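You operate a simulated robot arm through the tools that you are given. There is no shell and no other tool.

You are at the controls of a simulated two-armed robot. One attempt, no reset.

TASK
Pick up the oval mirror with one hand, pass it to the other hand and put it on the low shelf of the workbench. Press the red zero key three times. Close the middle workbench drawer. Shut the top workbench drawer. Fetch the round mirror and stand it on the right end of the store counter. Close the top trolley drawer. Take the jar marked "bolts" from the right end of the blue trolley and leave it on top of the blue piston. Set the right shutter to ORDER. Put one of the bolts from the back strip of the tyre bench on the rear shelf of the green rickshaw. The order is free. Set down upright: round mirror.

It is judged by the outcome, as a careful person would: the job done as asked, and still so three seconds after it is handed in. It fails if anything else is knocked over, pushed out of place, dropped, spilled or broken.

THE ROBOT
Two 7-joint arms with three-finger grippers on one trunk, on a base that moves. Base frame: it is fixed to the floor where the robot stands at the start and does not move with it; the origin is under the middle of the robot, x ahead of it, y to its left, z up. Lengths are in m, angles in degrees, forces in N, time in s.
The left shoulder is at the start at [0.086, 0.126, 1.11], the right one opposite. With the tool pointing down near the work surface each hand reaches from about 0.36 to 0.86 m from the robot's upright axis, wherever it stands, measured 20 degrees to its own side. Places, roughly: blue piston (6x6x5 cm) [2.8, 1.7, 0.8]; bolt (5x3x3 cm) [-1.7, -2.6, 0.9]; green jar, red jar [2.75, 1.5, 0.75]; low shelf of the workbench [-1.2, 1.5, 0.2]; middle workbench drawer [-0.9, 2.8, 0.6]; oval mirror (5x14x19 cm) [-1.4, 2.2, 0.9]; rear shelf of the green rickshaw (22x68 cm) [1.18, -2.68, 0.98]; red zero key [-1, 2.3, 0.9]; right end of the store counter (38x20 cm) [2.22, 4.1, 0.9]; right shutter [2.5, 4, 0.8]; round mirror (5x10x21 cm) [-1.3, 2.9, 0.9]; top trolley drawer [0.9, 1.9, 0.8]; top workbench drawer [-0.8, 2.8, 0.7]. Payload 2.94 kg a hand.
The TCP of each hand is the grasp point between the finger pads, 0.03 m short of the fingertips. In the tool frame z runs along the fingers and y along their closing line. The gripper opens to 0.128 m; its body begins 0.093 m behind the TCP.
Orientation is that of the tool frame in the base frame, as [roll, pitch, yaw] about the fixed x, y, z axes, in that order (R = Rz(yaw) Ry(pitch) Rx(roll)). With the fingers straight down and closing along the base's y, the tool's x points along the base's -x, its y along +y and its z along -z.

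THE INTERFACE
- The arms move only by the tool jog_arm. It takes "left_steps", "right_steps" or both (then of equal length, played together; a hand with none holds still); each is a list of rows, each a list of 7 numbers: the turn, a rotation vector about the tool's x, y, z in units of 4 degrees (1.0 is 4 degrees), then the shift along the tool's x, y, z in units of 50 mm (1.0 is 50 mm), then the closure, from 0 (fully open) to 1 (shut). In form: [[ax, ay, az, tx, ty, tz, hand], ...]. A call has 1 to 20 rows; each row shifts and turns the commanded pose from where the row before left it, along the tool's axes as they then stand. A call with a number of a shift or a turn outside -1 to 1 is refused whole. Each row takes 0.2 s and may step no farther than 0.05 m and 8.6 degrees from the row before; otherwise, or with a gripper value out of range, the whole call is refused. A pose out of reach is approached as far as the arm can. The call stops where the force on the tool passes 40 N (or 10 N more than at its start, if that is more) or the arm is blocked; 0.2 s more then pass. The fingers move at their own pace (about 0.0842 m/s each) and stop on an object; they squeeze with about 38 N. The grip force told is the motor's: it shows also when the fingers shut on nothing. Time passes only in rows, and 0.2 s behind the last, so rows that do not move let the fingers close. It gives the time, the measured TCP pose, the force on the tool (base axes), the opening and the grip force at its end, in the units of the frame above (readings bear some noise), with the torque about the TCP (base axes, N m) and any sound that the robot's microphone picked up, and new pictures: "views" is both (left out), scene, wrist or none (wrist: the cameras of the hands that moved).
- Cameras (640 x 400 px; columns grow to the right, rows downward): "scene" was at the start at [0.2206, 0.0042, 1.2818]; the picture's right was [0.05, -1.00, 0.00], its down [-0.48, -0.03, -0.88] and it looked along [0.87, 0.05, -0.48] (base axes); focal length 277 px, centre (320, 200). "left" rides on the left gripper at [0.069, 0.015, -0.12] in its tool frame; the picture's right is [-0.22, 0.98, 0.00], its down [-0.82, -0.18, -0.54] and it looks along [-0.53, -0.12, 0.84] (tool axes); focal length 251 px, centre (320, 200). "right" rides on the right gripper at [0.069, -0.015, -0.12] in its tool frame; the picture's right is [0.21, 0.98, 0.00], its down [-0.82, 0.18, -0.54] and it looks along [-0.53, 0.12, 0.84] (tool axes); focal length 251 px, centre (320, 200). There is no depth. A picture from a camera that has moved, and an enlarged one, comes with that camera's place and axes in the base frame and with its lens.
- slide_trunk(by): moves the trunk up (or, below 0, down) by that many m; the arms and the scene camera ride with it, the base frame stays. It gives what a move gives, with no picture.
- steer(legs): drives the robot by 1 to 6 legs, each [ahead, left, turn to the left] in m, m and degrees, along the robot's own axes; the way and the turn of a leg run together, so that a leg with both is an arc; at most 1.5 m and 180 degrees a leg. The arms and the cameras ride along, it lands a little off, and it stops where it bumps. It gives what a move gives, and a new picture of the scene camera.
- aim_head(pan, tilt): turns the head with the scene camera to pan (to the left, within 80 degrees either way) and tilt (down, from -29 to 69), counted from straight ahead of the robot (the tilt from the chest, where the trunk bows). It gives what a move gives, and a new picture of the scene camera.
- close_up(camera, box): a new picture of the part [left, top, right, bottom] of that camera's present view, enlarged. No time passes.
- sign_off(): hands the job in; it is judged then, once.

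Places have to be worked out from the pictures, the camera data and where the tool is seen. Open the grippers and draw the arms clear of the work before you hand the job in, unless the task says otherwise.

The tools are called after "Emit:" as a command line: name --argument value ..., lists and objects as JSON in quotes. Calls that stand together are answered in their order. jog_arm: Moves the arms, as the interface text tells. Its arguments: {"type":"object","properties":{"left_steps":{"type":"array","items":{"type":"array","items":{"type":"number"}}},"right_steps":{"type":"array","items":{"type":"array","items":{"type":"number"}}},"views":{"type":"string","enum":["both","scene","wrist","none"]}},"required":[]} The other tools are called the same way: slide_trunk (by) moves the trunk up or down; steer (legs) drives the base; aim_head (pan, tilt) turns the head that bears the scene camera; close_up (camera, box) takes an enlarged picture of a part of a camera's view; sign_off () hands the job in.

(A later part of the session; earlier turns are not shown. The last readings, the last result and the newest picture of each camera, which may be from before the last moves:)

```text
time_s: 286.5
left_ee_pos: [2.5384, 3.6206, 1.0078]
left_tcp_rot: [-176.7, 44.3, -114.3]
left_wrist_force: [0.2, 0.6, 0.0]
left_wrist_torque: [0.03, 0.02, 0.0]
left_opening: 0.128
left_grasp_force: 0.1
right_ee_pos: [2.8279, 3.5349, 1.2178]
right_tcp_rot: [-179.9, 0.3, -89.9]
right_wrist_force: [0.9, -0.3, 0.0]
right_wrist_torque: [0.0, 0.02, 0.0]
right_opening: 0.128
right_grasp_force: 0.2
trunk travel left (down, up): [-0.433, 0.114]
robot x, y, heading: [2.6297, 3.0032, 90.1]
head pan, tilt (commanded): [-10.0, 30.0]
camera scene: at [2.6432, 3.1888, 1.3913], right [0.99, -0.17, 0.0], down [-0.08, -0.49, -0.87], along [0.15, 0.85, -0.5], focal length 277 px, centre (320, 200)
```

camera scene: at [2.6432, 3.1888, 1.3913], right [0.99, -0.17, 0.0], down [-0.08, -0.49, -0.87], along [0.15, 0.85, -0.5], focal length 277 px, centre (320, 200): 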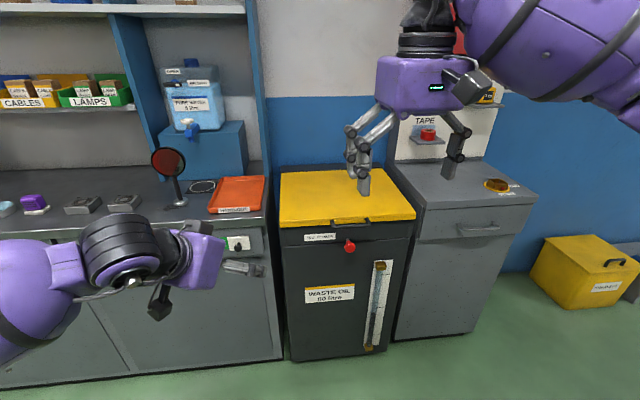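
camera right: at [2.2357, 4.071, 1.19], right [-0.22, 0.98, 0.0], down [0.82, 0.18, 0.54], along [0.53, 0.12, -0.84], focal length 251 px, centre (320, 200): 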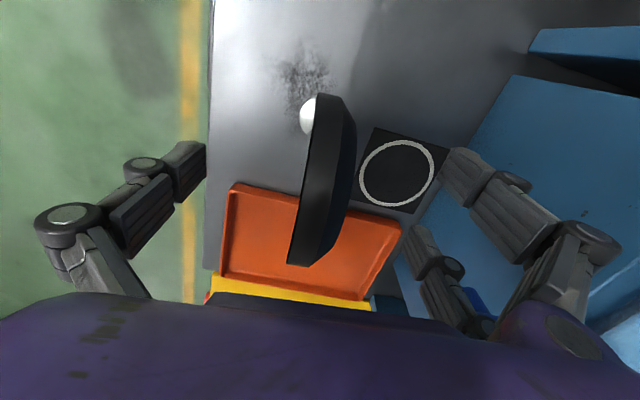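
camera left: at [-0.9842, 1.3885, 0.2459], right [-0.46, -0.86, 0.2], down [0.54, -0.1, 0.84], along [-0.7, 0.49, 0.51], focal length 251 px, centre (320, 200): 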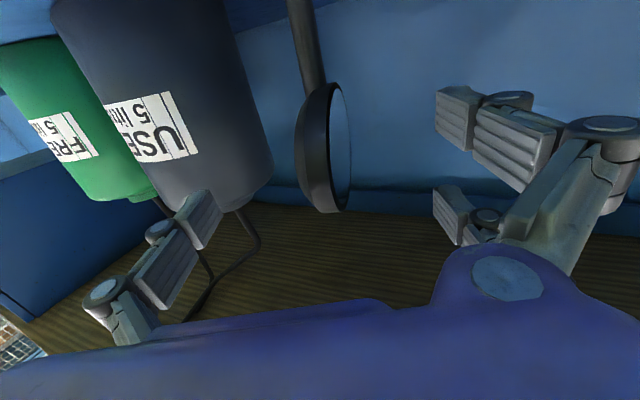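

Continue pitching to horizontal, then lower to knob height (free space in front of the counter).

Emit:
jog_arm --left_steps '[[0, -1, 0, 0, 0, 0, 0], [0, -1, 0, 0, 0, 0, 0], [0, -1, 0, 0, 0, 0, 0], [0, -1, 0, 0, 0, 0, 0], [0, -1, 0, 0, 0, 0, 0], [0, -1, 0, 0, 0, 0, 0], [0, -1, 0, 0, 0, 0, 0], [0, -1, 0, 0, 0, 0, 0], [0, -1, 0, 0, 0, 0, 0], [0, -1, 0, 0, 0, 0, 0], [0, -1, 0, 0, 0, 0, 0], [0, 0, 0, 0.8, 0, 0, 0], [0, 0, 0, 0.8, 0, 0, 0], [0, 0, 0, 0.8, 0, 0, 0], [0, 0, 0, 0.8, 0, 0, 0], [0, 0, 0, 0.8, 0, 0, 0]]' --views "both"

```text
time_s: 289.9
left_ee_pos: [2.5429, 3.6155, 0.8072]
left_tcp_rot: [-124.3, 86.7, -61.3]
left_wrist_force: [0.7, -0.1, 0.0]
left_wrist_torque: [-0.01, 0.0, 0.01]
left_opening: 0.1281
left_grasp_force: 0.2
right_ee_pos: [2.8277, 3.5353, 1.2177]
right_tcp_rot: [-179.8, 0.2, -90.0]
right_wrist_force: [-0.2, 0.2, -0.4]
right_wrist_torque: [0.0, -0.01, -0.01]
right_opening: 0.1279
right_grasp_force: 0.1
trunk travel left (down, up): [-0.433, 0.114]
robot x, y, heading: [2.6322, 3.003, 90.2]
head pan, tilt (commanded): [-10.0, 30.0]
camera scene: at [2.643, 3.1893, 1.3913], right [0.99, -0.17, 0.0], down [-0.08, -0.49, -0.87], along [0.15, 0.85, -0.5], focal length 277 px, centre (320, 200)
camera left: at [2.4778, 3.5119, 0.7404], right [-0.88, 0.45, 0.17], down [-0.11, -0.52, 0.85], along [0.47, 0.72, 0.51], focal length 251 px, centre (320, 200)
```

scene: 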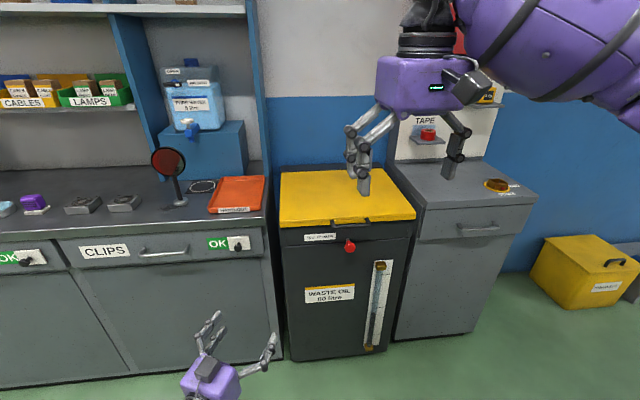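
left: 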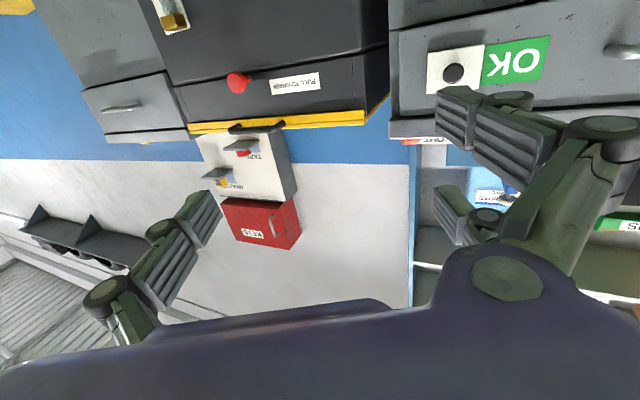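

Left hand is horizontal at knob height. Zoom in with the left camera on the shutter for precise location.

Emit:
close_up --camera "left" --box '[400, 0, 580, 140]'

Emit:
close_up --camera "scene" --box '[180, 210, 280, 270]'

```text
2.86 times, centred on (490, 70) of left
camera zoom: at [2.4778, 3.5119, 0.7404], right [-0.88, 0.45, 0.17], down [-0.11, -0.52, 0.85], along [0.47, 0.72, 0.51], focal length 718 px, centre (-166, 571)
```

zoom: 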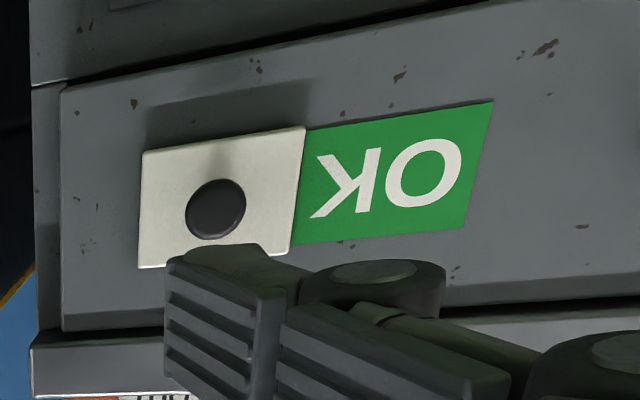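

```text
6.40 times, centred on (230, 240) of scene
camera zoom: at [2.643, 3.1893, 1.3913], right [0.99, -0.17, 0.0], down [-0.08, -0.49, -0.87], along [0.15, 0.85, -0.5], focal length 1773 px, centre (896, -56)
```

zoom: 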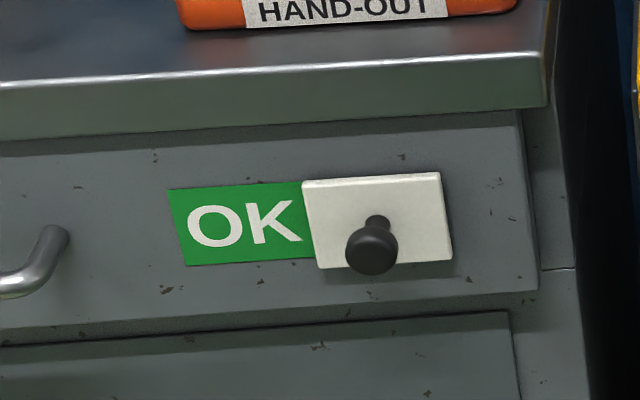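

Triangulated: knob at (2.50, 3.933, 0.80), plate spans x 2.463–2.535, face y≈3.957. Drive forward 0.2 and left 0.05 to bring the left hand just short of it; partially close fingers to 5 cm.

Emit:
steer --legs '[[0.19, 0.05, 0]]'

Emit:
jog_arm --left_steps '[[0, 0, 0, 0, 0, 0, 0.61], [0, 0, 0, 0, 0, 0, 0.61], [0, 0, 0, 0, 0, 0, 0.61]]' --views "wrist"

```text
time_s: 291.4
left_ee_pos: [2.4952, 3.8003, 0.8076]
left_tcp_rot: [-125.7, 86.7, -62.7]
left_wrist_force: [0.3, -0.5, 0.0]
left_wrist_torque: [-0.01, 0.01, -0.01]
left_opening: 0.1278
left_grasp_force: 0.2
right_ee_pos: [2.7795, 3.7212, 1.2186]
right_tcp_rot: [-179.8, 0.3, -90.1]
right_wrist_force: [-0.1, -0.1, -0.3]
right_wrist_torque: [-0.04, 0.0, 0.0]
right_opening: 0.1281
right_grasp_force: 0.0
trunk travel left (down, up): [-0.433, 0.114]
robot x, y, heading: [2.58, 3.1878, 90.3]
head pan, tilt (commanded): [-10.0, 30.0]
camera scene: at [2.5944, 3.3754, 1.3913], right [0.99, -0.17, 0.0], down [-0.09, -0.49, -0.87], along [0.15, 0.85, -0.5], focal length 277 px, centre (320, 200)
```

scene: 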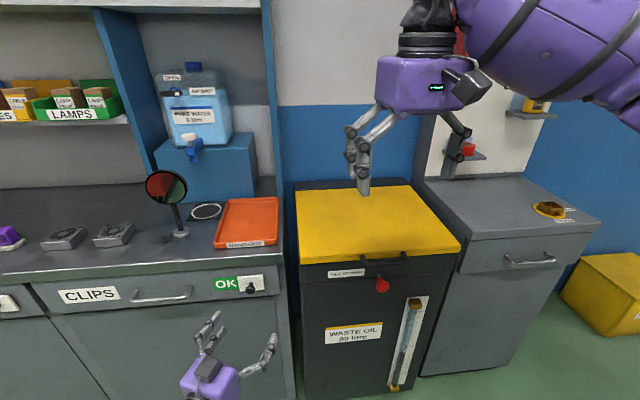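

```text
time_s: 292.2
left_ee_pos: [2.4951, 3.8013, 0.8081]
left_tcp_rot: [-125.5, 86.8, -62.8]
left_wrist_force: [-0.5, -0.1, 0.3]
left_wrist_torque: [-0.01, -0.05, -0.03]
left_opening: 0.0499
left_grasp_force: 0.0
right_ee_pos: [2.7812, 3.7198, 1.2182]
right_tcp_rot: [-179.9, 0.3, -90.1]
right_wrist_force: [0.7, -0.5, 0.1]
right_wrist_torque: [0.01, -0.01, 0.0]
right_opening: 0.1277
right_grasp_force: 0.1
trunk travel left (down, up): [-0.433, 0.114]
robot x, y, heading: [2.5775, 3.1908, 90.2]
head pan, tilt (commanded): [-10.0, 30.0]
camera left: at [2.4297, 3.6978, 0.7406], right [-0.87, 0.45, 0.17], down [-0.11, -0.52, 0.85], along [0.47, 0.72, 0.5], focal length 251 px, centre (320, 200)
```

left: 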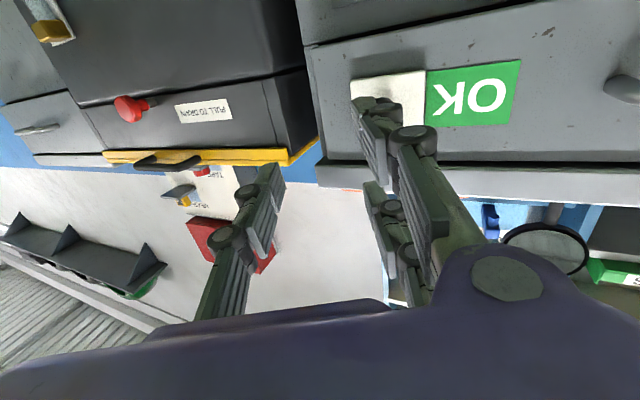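

Pair fingers will pass above/below the knob with the single finger on its right. Advance toward the plate.

Emit:
jog_arm --left_steps '[[0, 0, 0, 0.05, 0.29, 0.535, 0.61], [0, 0, 0, 0.05, 0.29, 0.535, 0.61], [0, 0, 0, 0.05, 0.29, 0.535, 0.61]]' --views "both"

Emit:
close_up --camera "scene" --box '[180, 250, 300, 340]'

Emit:
close_up --camera "left" --box '[260, 20, 480, 200]'

```text
time_s: 293.1
left_ee_pos: [2.4939, 3.8932, 0.7951]
left_tcp_rot: [-126.3, 86.6, -63.4]
left_wrist_force: [-0.3, 0.4, 0.5]
left_wrist_torque: [0.0, 0.0, 0.0]
left_opening: 0.05
left_grasp_force: 0.0
right_ee_pos: [2.7805, 3.7211, 1.2179]
right_tcp_rot: [-179.8, 0.2, -90.1]
right_wrist_force: [-0.2, 0.4, 0.2]
right_wrist_torque: [0.01, 0.0, -0.01]
right_opening: 0.1279
right_grasp_force: 0.0
trunk travel left (down, up): [-0.433, 0.114]
robot x, y, heading: [2.5794, 3.1881, 90.2]
head pan, tilt (commanded): [-10.0, 30.0]
camera scene: at [2.5946, 3.3763, 1.3912], right [0.99, -0.17, 0.0], down [-0.09, -0.49, -0.87], along [0.15, 0.85, -0.5], focal length 277 px, centre (320, 200)
camera left: at [2.4277, 3.7895, 0.7288], right [-0.87, 0.45, 0.17], down [-0.11, -0.52, 0.85], along [0.47, 0.72, 0.5], focal length 251 px, centre (320, 200)
```

scene: 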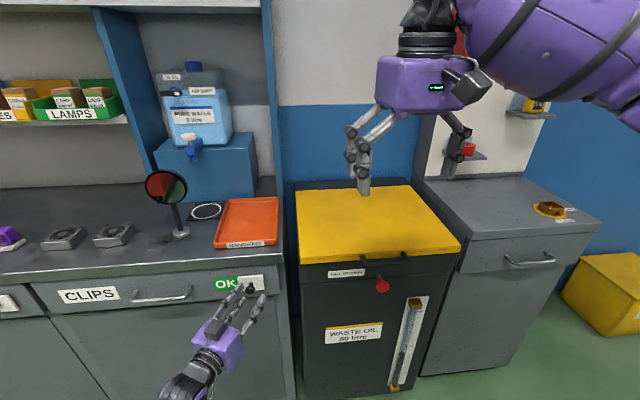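
left: 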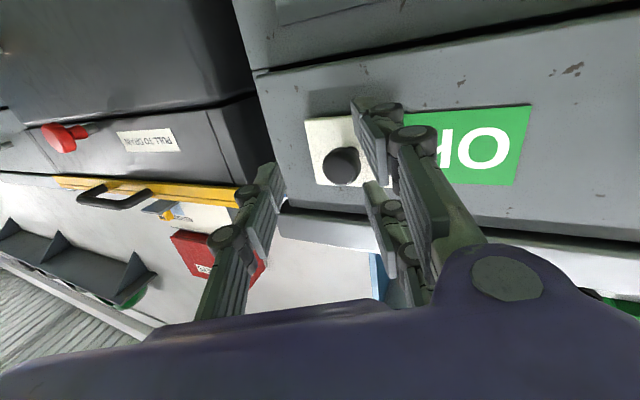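

```text
4.44 times, centred on (240, 295) of scene
camera zoom: at [2.5946, 3.3763, 1.3912], right [0.99, -0.17, 0.0], down [-0.09, -0.49, -0.87], along [0.15, 0.85, -0.5], focal length 1231 px, centre (676, -222)
```

zoom: 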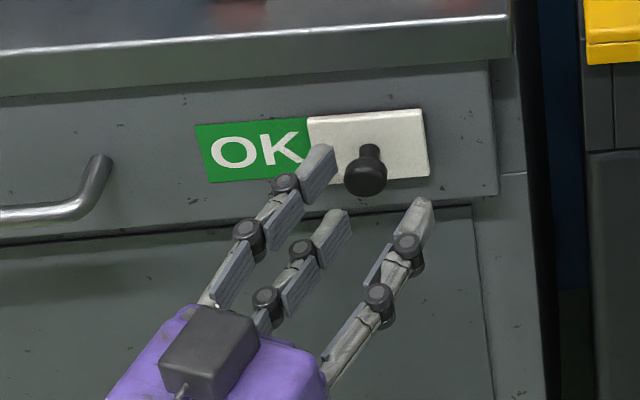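

```text
2.22 times, centred on (370, 110) of left
camera zoom: at [2.4277, 3.7895, 0.7288], right [-0.87, 0.45, 0.17], down [-0.11, -0.52, 0.85], along [0.47, 0.72, 0.5], focal length 559 px, centre (209, 400)
```

zoom: 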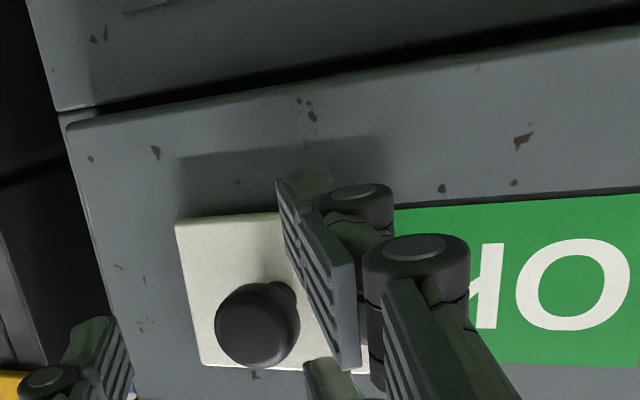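

Knob lies neatly between the single finger (right) and pair (left). Advance the last 3 cm.

Emit:
jog_arm --left_steps '[[0, 0, 0, -0.05, 0.14, 0.27, 0.61], [0, 0, 0, -0.03, 0.12, 0.24, 0.61]]' --views "wrist"

Emit:
close_up --camera "scene" --box '[180, 250, 300, 340]'

```text
time_s: 293.6
left_ee_pos: [2.4888, 3.9181, 0.7969]
left_tcp_rot: [-126.8, 86.7, -63.6]
left_wrist_force: [-14.8, -19.6, 3.3]
left_wrist_torque: [0.07, 0.09, 0.81]
left_opening: 0.0563
left_grasp_force: 2.8
right_ee_pos: [2.7769, 3.7171, 1.2192]
right_tcp_rot: [-179.8, 0.3, -90.0]
right_wrist_force: [0.4, -0.7, -0.3]
right_wrist_torque: [0.01, 0.0, 0.0]
right_opening: 0.1279
right_grasp_force: 0.0
trunk travel left (down, up): [-0.433, 0.114]
robot x, y, heading: [2.5777, 3.1854, 90.1]
head pan, tilt (commanded): [-10.0, 30.0]
camera left: at [2.4235, 3.8144, 0.7306], right [-0.88, 0.45, 0.17], down [-0.1, -0.52, 0.85], along [0.47, 0.72, 0.5], focal length 251 px, centre (320, 200)
```

left: 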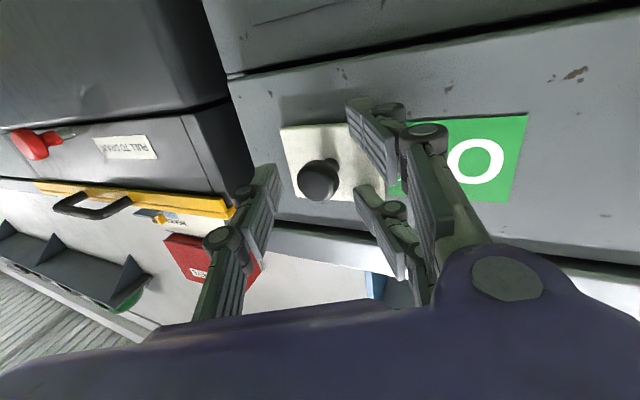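

```text
4.44 times, centred on (240, 295) of scene
camera zoom: at [2.5919, 3.3717, 1.3918], right [0.99, -0.17, 0.0], down [-0.08, -0.49, -0.87], along [0.15, 0.85, -0.5], focal length 1231 px, centre (676, -222)
```

zoom: 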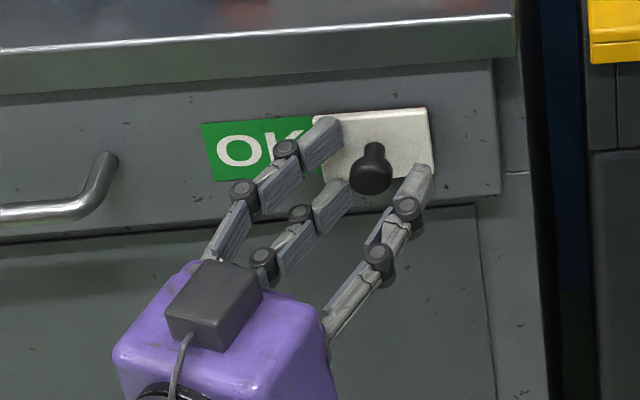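

Pair tips just touched the face. Back off 4 mm and push left (−x).

Emit:
jog_arm --left_steps '[[0, 0, 0, 0, -0.03, -0.07, 0.61], [0, 0, 0, 0, 0.445, -0.227, 0.61], [0, 0, 0, 0, 0.445, -0.227, 0.61], [0, 0, 0, 0, 0.3, -0.155, 0.61]]' --views "wrist"

Emit:
close_up --camera "scene" --box '[180, 250, 300, 340]'

```text
time_s: 294.6
left_ee_pos: [2.4259, 3.917, 0.7968]
left_tcp_rot: [-125.9, 86.8, -62.9]
left_wrist_force: [0.0, 0.4, 0.2]
left_wrist_torque: [0.01, -0.01, 0.0]
left_opening: 0.0502
left_grasp_force: 0.3
right_ee_pos: [2.7791, 3.7198, 1.219]
right_tcp_rot: [-179.7, 0.3, -90.1]
right_wrist_force: [-0.4, -0.7, 0.1]
right_wrist_torque: [0.02, 0.0, 0.0]
right_opening: 0.1279
right_grasp_force: 0.1
trunk travel left (down, up): [-0.433, 0.114]
robot x, y, heading: [2.5794, 3.1873, 90.0]
head pan, tilt (commanded): [-10.0, 30.0]
camera left: at [2.3601, 3.8137, 0.7302], right [-0.87, 0.45, 0.17], down [-0.11, -0.52, 0.85], along [0.47, 0.72, 0.5], focal length 251 px, centre (320, 200)
```

left: 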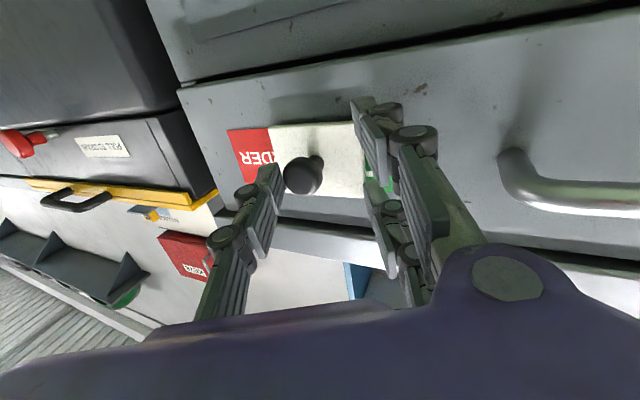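

```text
4.44 times, centred on (240, 295) of scene
camera zoom: at [2.5943, 3.3751, 1.3914], right [0.99, -0.17, 0.0], down [-0.09, -0.49, -0.87], along [0.15, 0.85, -0.5], focal length 1231 px, centre (676, -222)
```

zoom: 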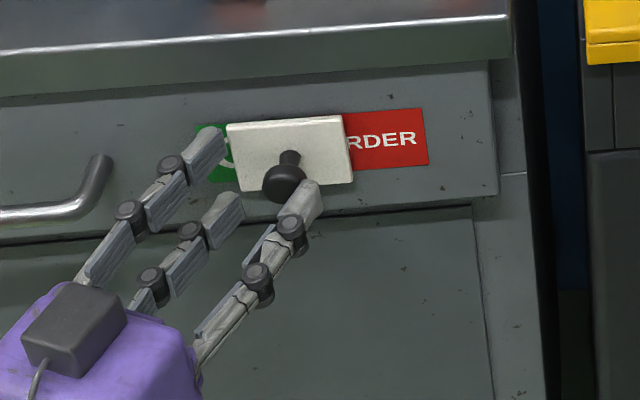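

ORDER is appearing ("RDER" visible). Push further left in small steps to the stop.

Emit:
jog_arm --left_steps '[[0, 0, 0, 0, 0.22, -0.113, 0.61], [0, 0, 0, 0, 0.18, -0.09, 0.61], [0, 0, 0, 0, 0, 0, 0.61]]' --views "wrist"

Emit:
close_up --camera "scene" --box '[180, 250, 300, 340]'

```text
time_s: 295.4
left_ee_pos: [2.4032, 3.9173, 0.7955]
left_tcp_rot: [-126.1, 86.6, -63.2]
left_wrist_force: [0.3, -5.6, 0.6]
left_wrist_torque: [0.06, 0.04, -0.16]
left_opening: 0.0513
left_grasp_force: 1.1
right_ee_pos: [2.7789, 3.7205, 1.2176]
right_tcp_rot: [-179.9, 0.3, -90.0]
right_wrist_force: [0.4, -0.1, 0.1]
right_wrist_torque: [-0.03, 0.04, 0.01]
right_opening: 0.1279
right_grasp_force: 0.0
trunk travel left (down, up): [-0.433, 0.114]
robot x, y, heading: [2.5797, 3.1899, 90.0]
head pan, tilt (commanded): [-10.0, 30.0]
camera left: at [2.3376, 3.8132, 0.7292], right [-0.87, 0.45, 0.17], down [-0.11, -0.52, 0.85], along [0.47, 0.72, 0.5], focal length 251 px, centre (320, 200)
```

left: 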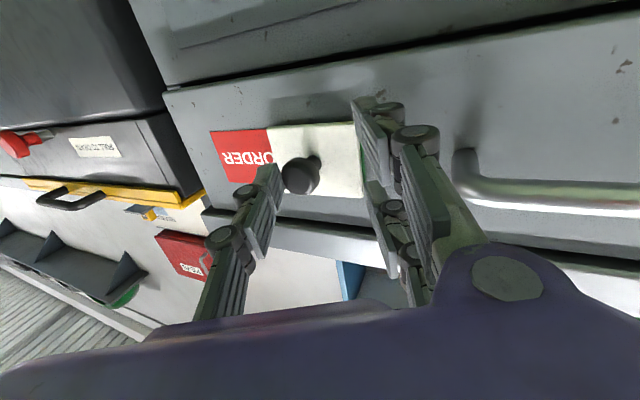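

```text
4.44 times, centred on (240, 295) of scene
camera zoom: at [2.5945, 3.3746, 1.3914], right [0.99, -0.17, 0.0], down [-0.09, -0.49, -0.87], along [0.15, 0.85, -0.5], focal length 1231 px, centre (676, -222)
```

zoom: 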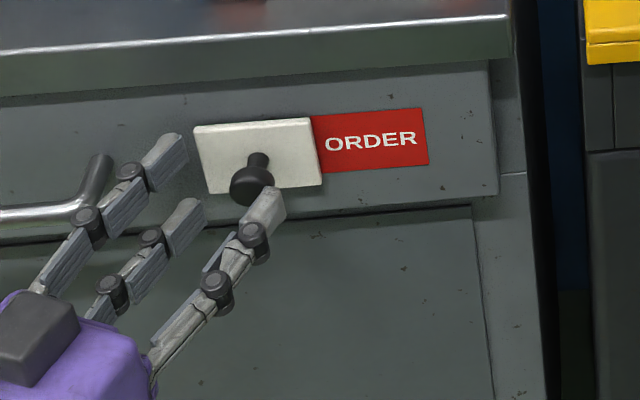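

ORDER is fully exposed and OK fully covered. One tiny extra nudge to make sure it is at its stop, then withdraw.

Emit:
jog_arm --left_steps '[[0, 0, 0, 0, 0.07, -0.035, 0.61], [0, 0, 0, 0, 0, 0, 0.61]]' --views "none"

Emit:
close_up --camera "scene" --box '[180, 250, 300, 340]'

```text
time_s: 296.1
left_ee_pos: [2.4001, 3.9173, 0.7973]
left_tcp_rot: [-125.2, 86.9, -62.1]
left_wrist_force: [0.5, -3.6, -0.1]
left_wrist_torque: [0.03, -0.03, -0.1]
left_opening: 0.0515
left_grasp_force: 1.4
right_ee_pos: [2.78, 3.7207, 1.2183]
right_tcp_rot: [-179.9, 0.3, -90.1]
right_wrist_force: [0.9, -0.2, 0.0]
right_wrist_torque: [0.0, 0.0, -0.01]
right_opening: 0.1279
right_grasp_force: 0.0
trunk travel left (down, up): [-0.433, 0.114]
robot x, y, heading: [2.5795, 3.1857, 90.3]
head pan, tilt (commanded): [-10.0, 30.0]
```

```text
4.44 times, centred on (240, 295) of scene
camera zoom: at [2.5946, 3.3749, 1.3914], right [0.99, -0.17, 0.0], down [-0.09, -0.49, -0.87], along [0.15, 0.85, -0.5], focal length 1231 px, centre (676, -222)
```

zoom: 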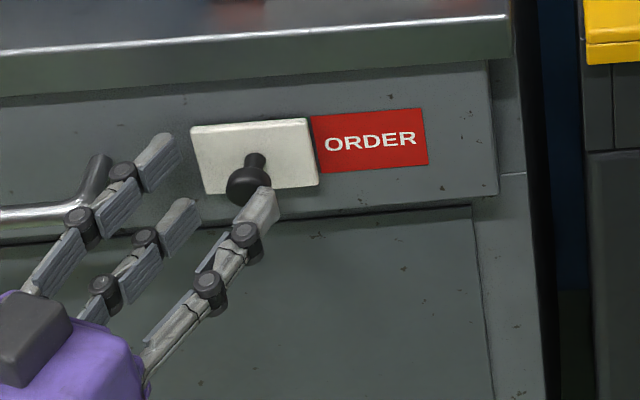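

Shutter is set. Withdraw: slightly right off the knob, then straight back from the face.

Emit:
jog_arm --left_steps '[[0, 0, 0, 0, -0.14, 0.06, 0.61], [0, 0, 0, 0, -0.4, -0.8, 0.61], [0, 0, 0, 0, -0.4, -0.8, 0.61], [0, 0, 0, 0, -0.4, -0.8, 0.61], [0, 0, 0, 0, -0.4, -0.8, 0.61]]' --views "scene"

Emit:
close_up --camera "scene" --box '[120, 150, 320, 320]'

```text
time_s: 297.2
left_ee_pos: [2.4059, 3.7361, 0.8063]
left_tcp_rot: [-124.5, 87.0, -61.5]
left_wrist_force: [-0.1, 0.1, -0.2]
left_wrist_torque: [-0.03, -0.03, 0.01]
left_opening: 0.05
left_grasp_force: 0.0
right_ee_pos: [2.7803, 3.7194, 1.2194]
right_tcp_rot: [-179.7, 0.3, -90.1]
right_wrist_force: [-0.1, 0.3, -0.5]
right_wrist_torque: [0.03, -0.02, -0.03]
right_opening: 0.1279
right_grasp_force: 0.0
trunk travel left (down, up): [-0.433, 0.114]
robot x, y, heading: [2.5796, 3.1898, 89.9]
head pan, tilt (commanded): [-10.0, 30.0]
camera scene: at [2.5944, 3.3738, 1.3916], right [0.99, -0.17, 0.0], down [-0.09, -0.49, -0.87], along [0.15, 0.85, -0.5], focal length 277 px, centre (320, 200)
```

scene: 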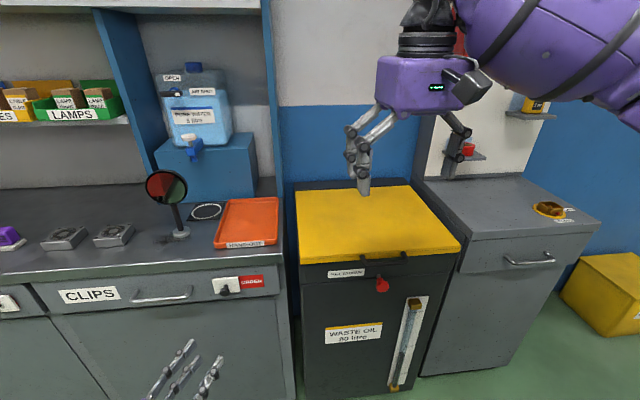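

```text
2.35 times, centred on (220, 235) of scene
camera zoom: at [2.5944, 3.3738, 1.3916], right [0.99, -0.17, 0.0], down [-0.09, -0.49, -0.87], along [0.15, 0.85, -0.5], focal length 652 px, centre (555, 118)
```

zoom: 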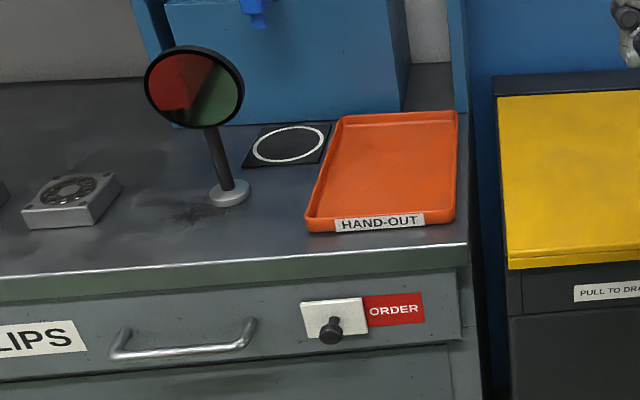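

Shutter reads ORDER, mirror stands. Restore the left hand to tool-down.

Emit:
steer --legs '[[-0.3, 0, 0]]'

Emit:
jog_arm --left_steps '[[0, 1, 0, -0.3, 0, 0, 0], [0, 1, 0, -0.3, 0, 0, 0], [0, 1, 0, -0.3, 0, 0, 0], [0, 1, 0, -0.3, 0, 0, 0], [0, 1, 0, -0.3, 0, 0, 0], [0, 1, 0, -0.3, 0, 0, 0], [0, 1, 0, -0.3, 0, 0, 0], [0, 1, 0, -0.3, 0, 0, 0], [0, 1, 0, -0.3, 0, 0, 0], [0, 1, 0, -0.3, 0, 0, 0], [0, 1, 0, 0, 0, -0.3, 0], [0, 1, 0, 0, 0, -0.3, 0], [0, 1, 0, 0, 0, -0.3, 0], [0, 1, 0, 0, 0, -0.3, 0], [0, 1, 0, 0, 0, -0.3, 0], [0, 1, 0, 0, 0, -0.3, 0], [0, 1, 0, 0, 0, -0.3, 0], [0, 1, 0, 0, 0, -0.3, 0], [0, 1, 0, 0, 0, -0.3, 0], [0, 1, 0, 0, 0, -0.3, 0]]' --views "none"

Emit:
jog_arm --left_steps '[[0.1, 1, 0, 0, 0, -0.3, 0], [0.1, 0.7, -1, 0, 0, -0.3, 0], [0.1, 0, -1, 0, 0, -0.3, 0], [0, 0, -1, 0, 0, -0.3, 0], [0, 0, -1, 0, 0, -0.3, 0], [0, 0, -1, 0, 0, -0.3, 0], [0, 0, -0.7, 0, 0, -0.3, 0]]' --views "scene"

```text
time_s: 299.3
left_ee_pos: [2.4072, 3.4389, 0.804]
left_tcp_rot: [-125.4, 86.8, -62.5]
left_wrist_force: [-0.8, 0.6, -0.1]
left_wrist_torque: [0.01, 0.01, -0.03]
left_opening: 0.0498
left_grasp_force: 0.1
right_ee_pos: [2.7811, 3.4223, 1.2183]
right_tcp_rot: [-179.9, 0.2, -90.2]
right_wrist_force: [-0.7, -0.3, -0.1]
right_wrist_torque: [0.06, 0.04, 0.02]
right_opening: 0.1282
right_grasp_force: 0.0
trunk travel left (down, up): [-0.433, 0.114]
robot x, y, heading: [2.5773, 2.8949, 90.3]
head pan, tilt (commanded): [-10.0, 30.0]
camera scene: at [2.5954, 3.0773, 1.3914], right [0.99, -0.17, 0.0], down [-0.09, -0.49, -0.87], along [0.15, 0.85, -0.5], focal length 277 px, centre (320, 200)
```

scene: 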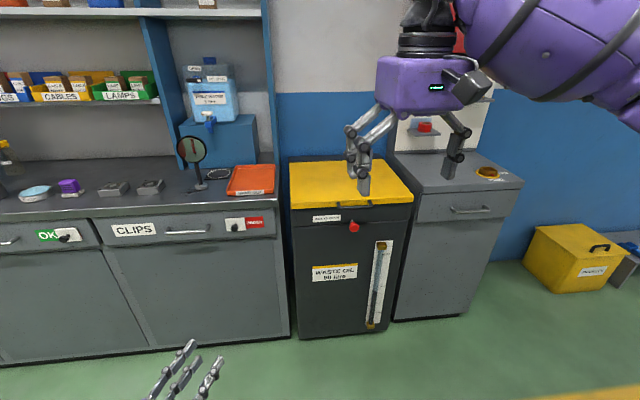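

```text
time_s: 303.5
left_ee_pos: [2.386, 3.4245, 1.0702]
left_tcp_rot: [-177.3, 7.9, -116.8]
left_wrist_force: [0.2, 0.1, 0.1]
left_wrist_torque: [-0.04, 0.0, 0.03]
left_opening: 0.1283
left_grasp_force: 0.0
right_ee_pos: [2.781, 3.4228, 1.2178]
right_tcp_rot: [-179.9, 0.3, -90.1]
right_wrist_force: [-0.4, 0.2, 0.4]
right_wrist_torque: [-0.01, 0.05, 0.01]
right_opening: 0.1282
right_grasp_force: 0.0
trunk travel left (down, up): [-0.433, 0.114]
robot x, y, heading: [2.5807, 2.8893, 90.4]
head pan, tilt (commanded): [-10.0, 30.0]
```

```text
time_s: 305.1
left_ee_pos: [2.3786, 3.421, 1.1753]
left_tcp_rot: [-175.8, -0.2, -94.2]
left_wrist_force: [0.3, -0.3, 0.1]
left_wrist_torque: [0.02, 0.01, 0.02]
left_opening: 0.1278
left_grasp_force: 0.0
right_ee_pos: [2.78, 3.4218, 1.2185]
right_tcp_rot: [-179.9, 0.3, -90.1]
right_wrist_force: [-0.7, 0.8, -0.4]
right_wrist_torque: [0.01, 0.01, -0.01]
right_opening: 0.1282
right_grasp_force: 0.0
trunk travel left (down, up): [-0.433, 0.114]
robot x, y, heading: [2.5846, 2.891, 90.3]
head pan, tilt (commanded): [-10.0, 30.0]
camera scene: at [2.5956, 3.0771, 1.3914], right [0.99, -0.17, 0.0], down [-0.09, -0.49, -0.87], along [0.15, 0.85, -0.5], focal length 277 px, centre (320, 200)
```

scene: 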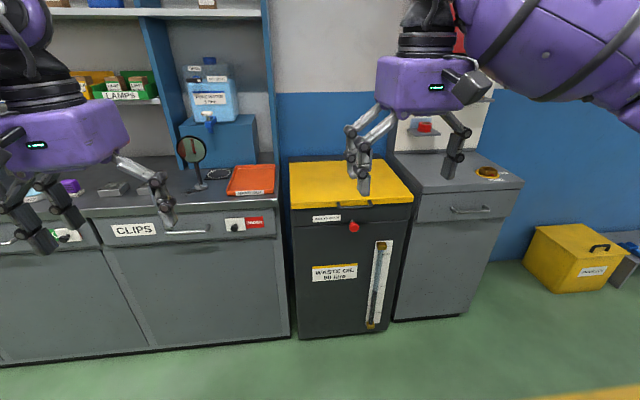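

Correct the left hand's small tilt and turn around (180°) to face the blue trolley.

Emit:
jog_arm --left_steps '[[-1, 0, -1, 0, 0, 0, 0], [0, 0, -0.1, 0, 0, 0, 0]]' --views "none"

Emit:
steer --legs '[[0, 0, 179.5]]'

Emit:
aim_head --pan 0 --tilt 25

```text
time_s: 305.7
left_ee_pos: [2.3786, 3.4222, 1.1744]
left_tcp_rot: [-179.9, -0.4, -89.9]
left_wrist_force: [-0.2, 0.4, -0.3]
left_wrist_torque: [0.0, -0.03, -0.01]
left_opening: 0.128
left_grasp_force: 0.1
right_ee_pos: [2.7798, 3.4238, 1.2183]
right_tcp_rot: [-179.7, 0.3, -90.1]
right_wrist_force: [-0.4, 0.5, 0.0]
right_wrist_torque: [0.0, -0.03, -0.02]
right_opening: 0.1279
right_grasp_force: 0.1
trunk travel left (down, up): [-0.433, 0.114]
robot x, y, heading: [2.5824, 2.8901, 90.0]
head pan, tilt (commanded): [-10.0, 30.0]
```

```text
time_s: 313.3
left_ee_pos: [2.7555, 2.3485, 1.1749]
left_tcp_rot: [-179.9, -0.4, 87.3]
left_wrist_force: [0.0, -0.4, 0.8]
left_wrist_torque: [0.0, -0.03, -0.02]
left_opening: 0.1282
left_grasp_force: 0.0
right_ee_pos: [2.3536, 2.368, 1.2192]
right_tcp_rot: [-179.8, 0.3, 87.1]
right_wrist_force: [0.6, 0.3, -0.1]
right_wrist_torque: [0.03, -0.01, 0.0]
right_opening: 0.128
right_grasp_force: 0.0
trunk travel left (down, up): [-0.433, 0.114]
robot x, y, heading: [2.5785, 2.8861, -92.5]
head pan, tilt (commanded): [-10.0, 30.0]
camera scene: at [2.5559, 2.7026, 1.3913], right [-0.98, 0.22, 0.0], down [0.11, 0.49, -0.87], along [-0.19, -0.85, -0.5], focal length 277 px, centre (320, 200)
```

scene: 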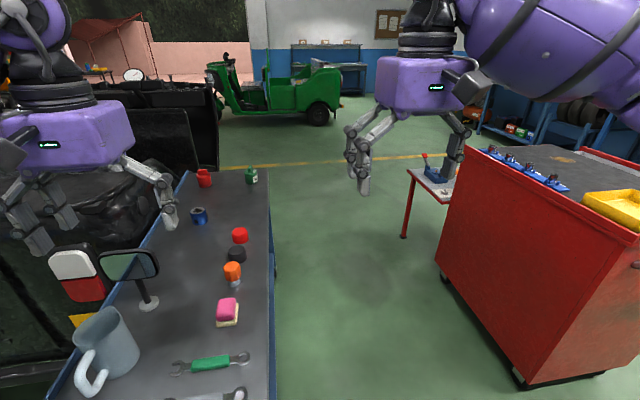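

```text
time_s: 314.1
left_ee_pos: [2.7568, 2.3506, 1.1747]
left_tcp_rot: [-179.9, -0.4, 87.4]
left_wrist_force: [-0.5, -0.1, -0.6]
left_wrist_torque: [0.01, -0.01, 0.02]
left_opening: 0.1281
left_grasp_force: 0.1
right_ee_pos: [2.3537, 2.3684, 1.2185]
right_tcp_rot: [-179.9, 0.4, 87.2]
right_wrist_force: [-0.7, -0.2, 0.4]
right_wrist_torque: [0.0, 0.01, 0.03]
right_opening: 0.1283
right_grasp_force: 0.0
trunk travel left (down, up): [-0.433, 0.114]
robot x, y, heading: [2.5774, 2.8893, -92.5]
head pan, tilt (commanded): [0.0, 25.0]
camera scene: at [2.5714, 2.6988, 1.3993], right [-1.0, 0.05, 0.0], down [0.02, 0.42, -0.91], along [-0.04, -0.91, -0.42], focal length 277 px, centre (320, 200)
```

scene: 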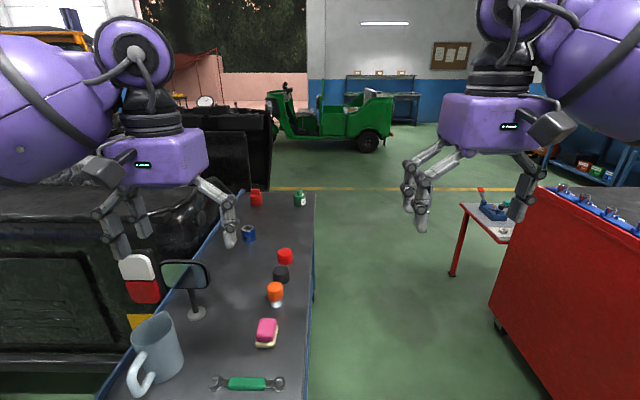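

The blue trolley runs along y right here: red jar ≈(2.82, 1.47), green jar ≈(2.61, 1.50), blue piston ≈(2.81, 1.70). Zoom to read the jar labels.

Emit:
close_up --camera "scene" --box '[220, 170, 340, 260]'

Emit:
aim_head --pan 0 --tilt 50

```text
4.44 times, centred on (280, 215) of scene
camera zoom: at [2.5714, 2.6988, 1.3993], right [-1.0, 0.05, 0.0], down [0.02, 0.42, -0.91], along [-0.04, -0.91, -0.42], focal length 1231 px, centre (498, 133)
```

zoom: 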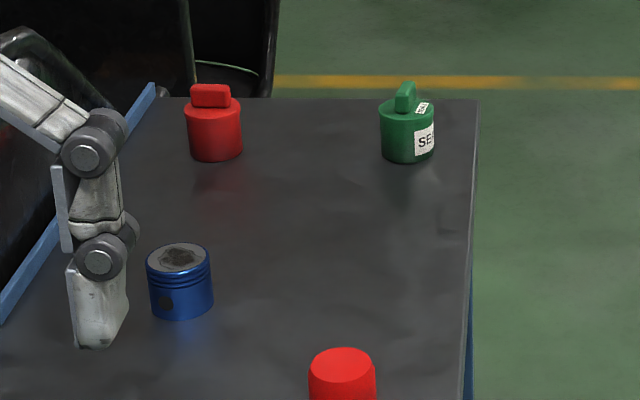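

```text
time_s: 314.9
left_ee_pos: [2.7564, 2.3489, 1.1742]
left_tcp_rot: [-179.8, -0.4, 87.3]
left_wrist_force: [0.9, -0.1, 0.0]
left_wrist_torque: [0.03, -0.02, -0.02]
left_opening: 0.1279
left_grasp_force: 0.0
right_ee_pos: [2.3551, 2.3685, 1.2188]
right_tcp_rot: [-179.9, 0.4, 87.1]
right_wrist_force: [0.1, -0.5, 0.0]
right_wrist_torque: [0.01, 0.0, -0.01]
right_opening: 0.1281
right_grasp_force: 0.2
trunk travel left (down, up): [-0.433, 0.114]
robot x, y, heading: [2.5812, 2.8909, -92.6]
head pan, tilt (commanded): [0.0, 50.0]
camera scene: at [2.5721, 2.7139, 1.3619], right [-1.0, 0.05, 0.0], down [0.04, 0.76, -0.64], along [-0.03, -0.64, -0.77], focal length 277 px, centre (320, 200)
```

scene: 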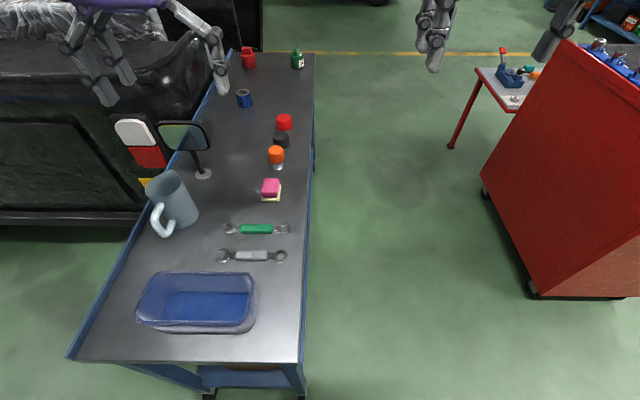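

The green jar's label begins "SE…", so the red one should be "bolts" — I'll verify from the west side where labels face. Drive around to the corridor west of the trolley and face +x.

Emit:
steer --legs '[[0, -0.58, 0], [0.7, 0, 0], [0.62, 0, 0], [0, 0, 92.6]]'

Emit:
aim_head --pan 0 --tilt 30

```text
time_s: 331.0
left_ee_pos: [2.452, 1.807, 1.1748]
left_tcp_rot: [-180.0, -0.3, -179.7]
left_wrist_force: [-0.3, 0.0, -0.8]
left_wrist_torque: [0.0, -0.01, 0.05]
left_opening: 0.1279
left_grasp_force: 0.2
right_ee_pos: [2.4525, 1.4041, 1.2185]
right_tcp_rot: [-179.8, 0.3, -180.0]
right_wrist_force: [0.2, 0.6, 0.5]
right_wrist_torque: [-0.03, -0.02, -0.01]
right_opening: 0.1281
right_grasp_force: 0.0
trunk travel left (down, up): [-0.433, 0.114]
robot x, y, heading: [1.9173, 1.6031, 0.1]
head pan, tilt (commanded): [0.0, 50.0]
camera scene: at [2.0952, 1.603, 1.3618], right [0.01, -1.0, 0.0], down [-0.77, 0.0, -0.64], along [0.64, 0.0, -0.77], focal length 277 px, centre (320, 200)
```

scene: 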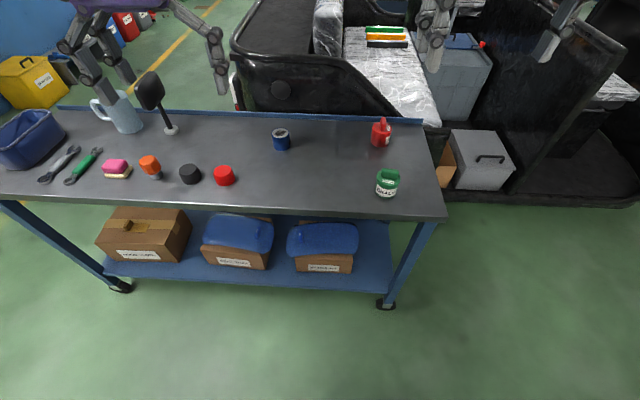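

```text
time_s: 331.9
left_ee_pos: [2.4506, 1.8058, 1.1743]
left_tcp_rot: [-179.8, -0.4, -179.7]
left_wrist_force: [0.0, -0.3, -0.6]
left_wrist_torque: [0.02, 0.01, -0.04]
left_opening: 0.1278
left_grasp_force: 0.1
right_ee_pos: [2.4528, 1.4043, 1.2192]
right_tcp_rot: [-179.9, 0.3, -180.0]
right_wrist_force: [0.1, 0.8, -0.5]
right_wrist_torque: [-0.02, 0.02, 0.0]
right_opening: 0.128
right_grasp_force: 0.1
trunk travel left (down, up): [-0.433, 0.114]
robot x, y, heading: [1.9177, 1.602, 0.2]
head pan, tilt (commanded): [0.0, 30.0]
camera scene: at [2.1087, 1.6031, 1.3913], right [0.01, -1.0, 0.0], down [-0.5, 0.0, -0.87], along [0.87, 0.0, -0.5], focal length 277 px, centre (320, 200)
```

scene: 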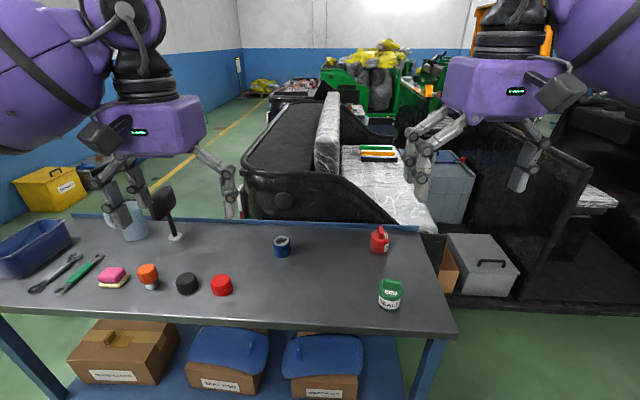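

Emit:
close_up --camera "scene" --box '[350, 215, 430, 315]'

Emit:
close_up --camera "scene" --box '[240, 215, 340, 285]'

```text
4.00 times, centred on (390, 265) of scene
camera zoom: at [2.1087, 1.6031, 1.3913], right [0.01, -1.0, 0.0], down [-0.5, 0.0, -0.87], along [0.87, 0.0, -0.5], focal length 1108 px, centre (40, -60)
```

zoom: 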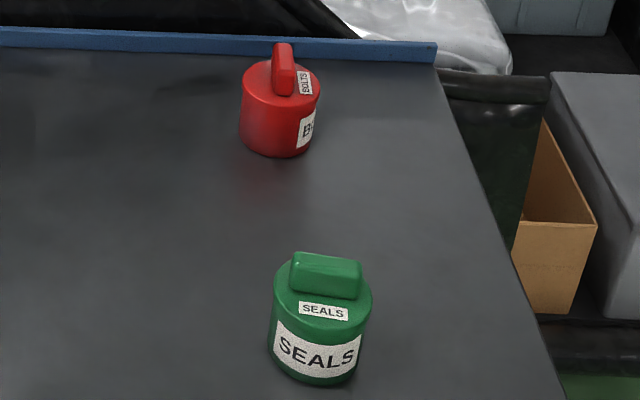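

```text
5.71 times, centred on (290, 250) of scene
camera zoom: at [2.1087, 1.6031, 1.3913], right [0.01, -1.0, 0.0], down [-0.5, 0.0, -0.87], along [0.87, 0.0, -0.5], focal length 1583 px, centre (491, -86)
```

zoom: 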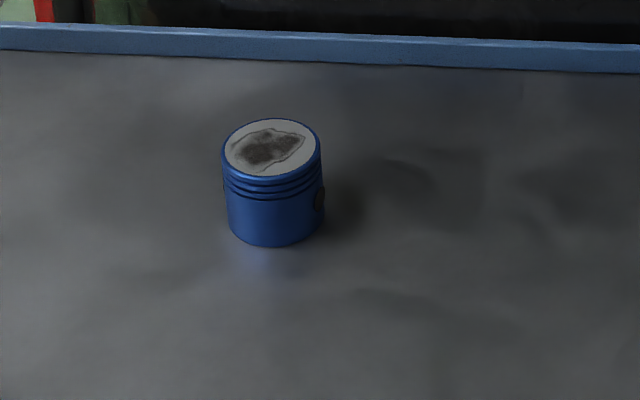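

Red jar is labelled BOLTS (at ≈(2.84, 1.40), trolley top z≈0.778, lid z≈0.835, handle top ≈0.875). Piston top at ≈(2.82, 1.728, 0.828). Drive forward 0.18 m.

Emit:
steer --legs '[[0.17, 0, 0]]'

Emit:
jog_arm --right_steps '[[0, 0, 0, -0.8, 0, 0, 0], [0, 0, 0, -0.8, 0, 0, 0], [0, 0, 0, -0.8, 0, 0, 0], [0, 0, 0, -0.6, 0, 0, 0], [0, 0, 0, 0, 0, 0.8, 0], [0, 0, 0, 0, 0, 0.8, 0], [0, 0, 0, 0, 0, 0.8, 0]]' --views "both"

```text
time_s: 333.3
left_ee_pos: [2.6172, 1.807, 1.1741]
left_tcp_rot: [-179.9, -0.4, -179.7]
left_wrist_force: [-0.2, -0.7, -0.5]
left_wrist_torque: [0.02, 0.01, 0.01]
left_opening: 0.1278
left_grasp_force: 0.0
right_ee_pos: [2.6175, 1.4042, 1.2189]
right_tcp_rot: [-179.9, 0.3, -180.0]
right_wrist_force: [-0.2, 0.4, 1.0]
right_wrist_torque: [0.0, 0.02, -0.03]
right_opening: 0.1281
right_grasp_force: 0.0
trunk travel left (down, up): [-0.433, 0.114]
robot x, y, heading: [2.0887, 1.6037, 0.4]
head pan, tilt (commanded): [0.0, 30.0]
camera scene: at [2.2745, 1.6037, 1.3915], right [0.0, -1.0, 0.0], down [-0.5, 0.0, -0.87], along [0.87, 0.0, -0.5], focal length 277 px, centre (320, 200)
```

scene: 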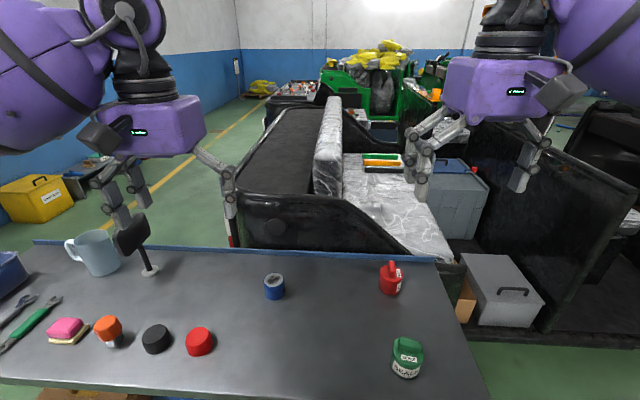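

```text
time_s: 334.9
left_ee_pos: [2.619, 1.8062, 1.1735]
left_tcp_rot: [-179.9, -0.4, -179.8]
left_wrist_force: [-0.2, -0.1, 0.6]
left_wrist_torque: [0.0, 0.0, 0.0]
left_opening: 0.128
left_grasp_force: 0.0
right_ee_pos: [2.771, 1.4039, 1.0975]
right_tcp_rot: [-179.9, 0.4, 180.0]
right_wrist_force: [-0.1, 0.0, 0.2]
right_wrist_torque: [0.01, 0.01, 0.01]
right_opening: 0.1279
right_grasp_force: 0.0
trunk travel left (down, up): [-0.433, 0.114]
robot x, y, heading: [2.0875, 1.6074, 0.1]
head pan, tilt (commanded): [0.0, 30.0]
camera scene: at [2.2759, 1.6034, 1.3912], right [0.0, -1.0, 0.0], down [-0.5, 0.0, -0.87], along [0.87, 0.0, -0.5], focal length 277 px, centre (320, 200)
camera right: at [2.7015, 1.3883, 1.2187], right [-0.22, 0.98, 0.0], down [0.82, 0.18, 0.54], along [0.53, 0.11, -0.84], focal length 251 px, centre (320, 200)
```

scene: 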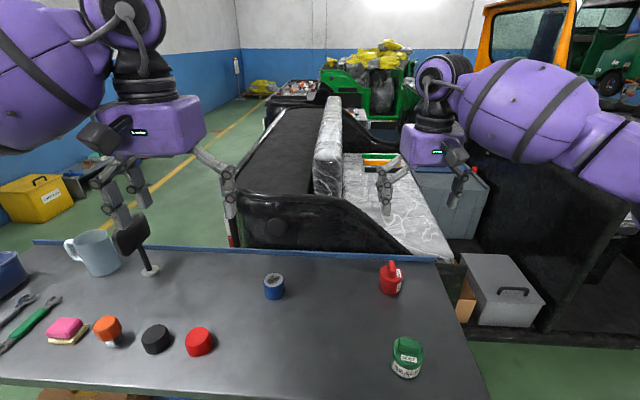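
right: 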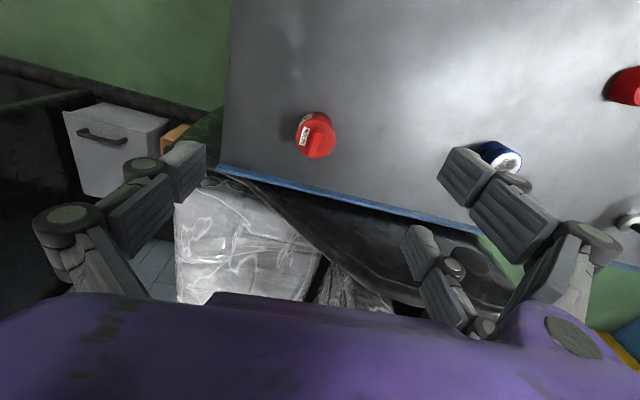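

Wrist view puts the jar lid at ≈(2.82, 1.402). Move over it and lower part-way, then recheck.

Emit:
jog_arm --right_steps '[[0, 0, 0, -0.5, 0, 0.3, 0], [0, 0, 0, -0.48, 0, 0.5, 0], [0, 0, 0, 0, 0, 0.8, 0], [0, 0, 0, 0, 0, 0.8, 0]]' --views "both"

```text
time_s: 335.9
left_ee_pos: [2.6197, 1.8074, 1.1741]
left_tcp_rot: [-179.8, -0.5, -179.8]
left_wrist_force: [-0.3, 0.2, -0.9]
left_wrist_torque: [-0.03, 0.05, -0.02]
left_opening: 0.1285
left_grasp_force: 0.2
right_ee_pos: [2.8196, 1.4044, 0.9781]
right_tcp_rot: [-179.8, 0.3, 180.0]
right_wrist_force: [0.0, 0.9, -0.4]
right_wrist_torque: [0.0, 0.03, 0.0]
right_opening: 0.1278
right_grasp_force: 0.1
trunk travel left (down, up): [-0.433, 0.114]
robot x, y, heading: [2.0866, 1.6026, 0.1]
head pan, tilt (commanded): [0.0, 30.0]
camera scene: at [2.2763, 1.6038, 1.3912], right [0.0, -1.0, 0.0], down [-0.5, 0.0, -0.87], along [0.87, 0.0, -0.5], focal length 277 px, centre (320, 200)
camera right: at [2.7496, 1.3881, 1.0994], right [-0.21, 0.98, 0.0], down [0.82, 0.18, 0.54], along [0.53, 0.11, -0.84], focal length 251 px, centre (320, 200)
```

scene: 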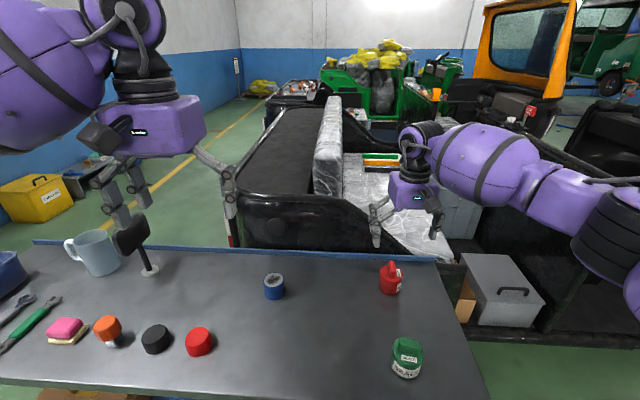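
right: 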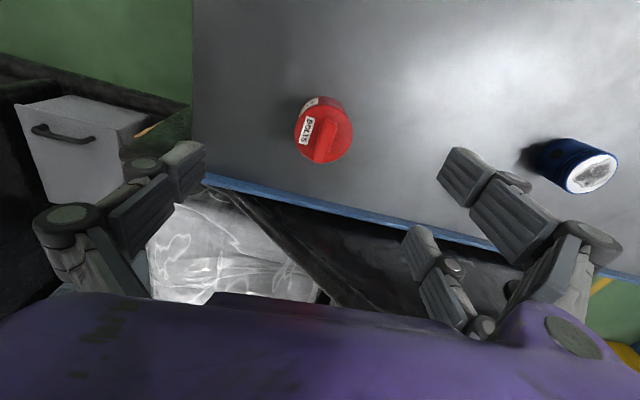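

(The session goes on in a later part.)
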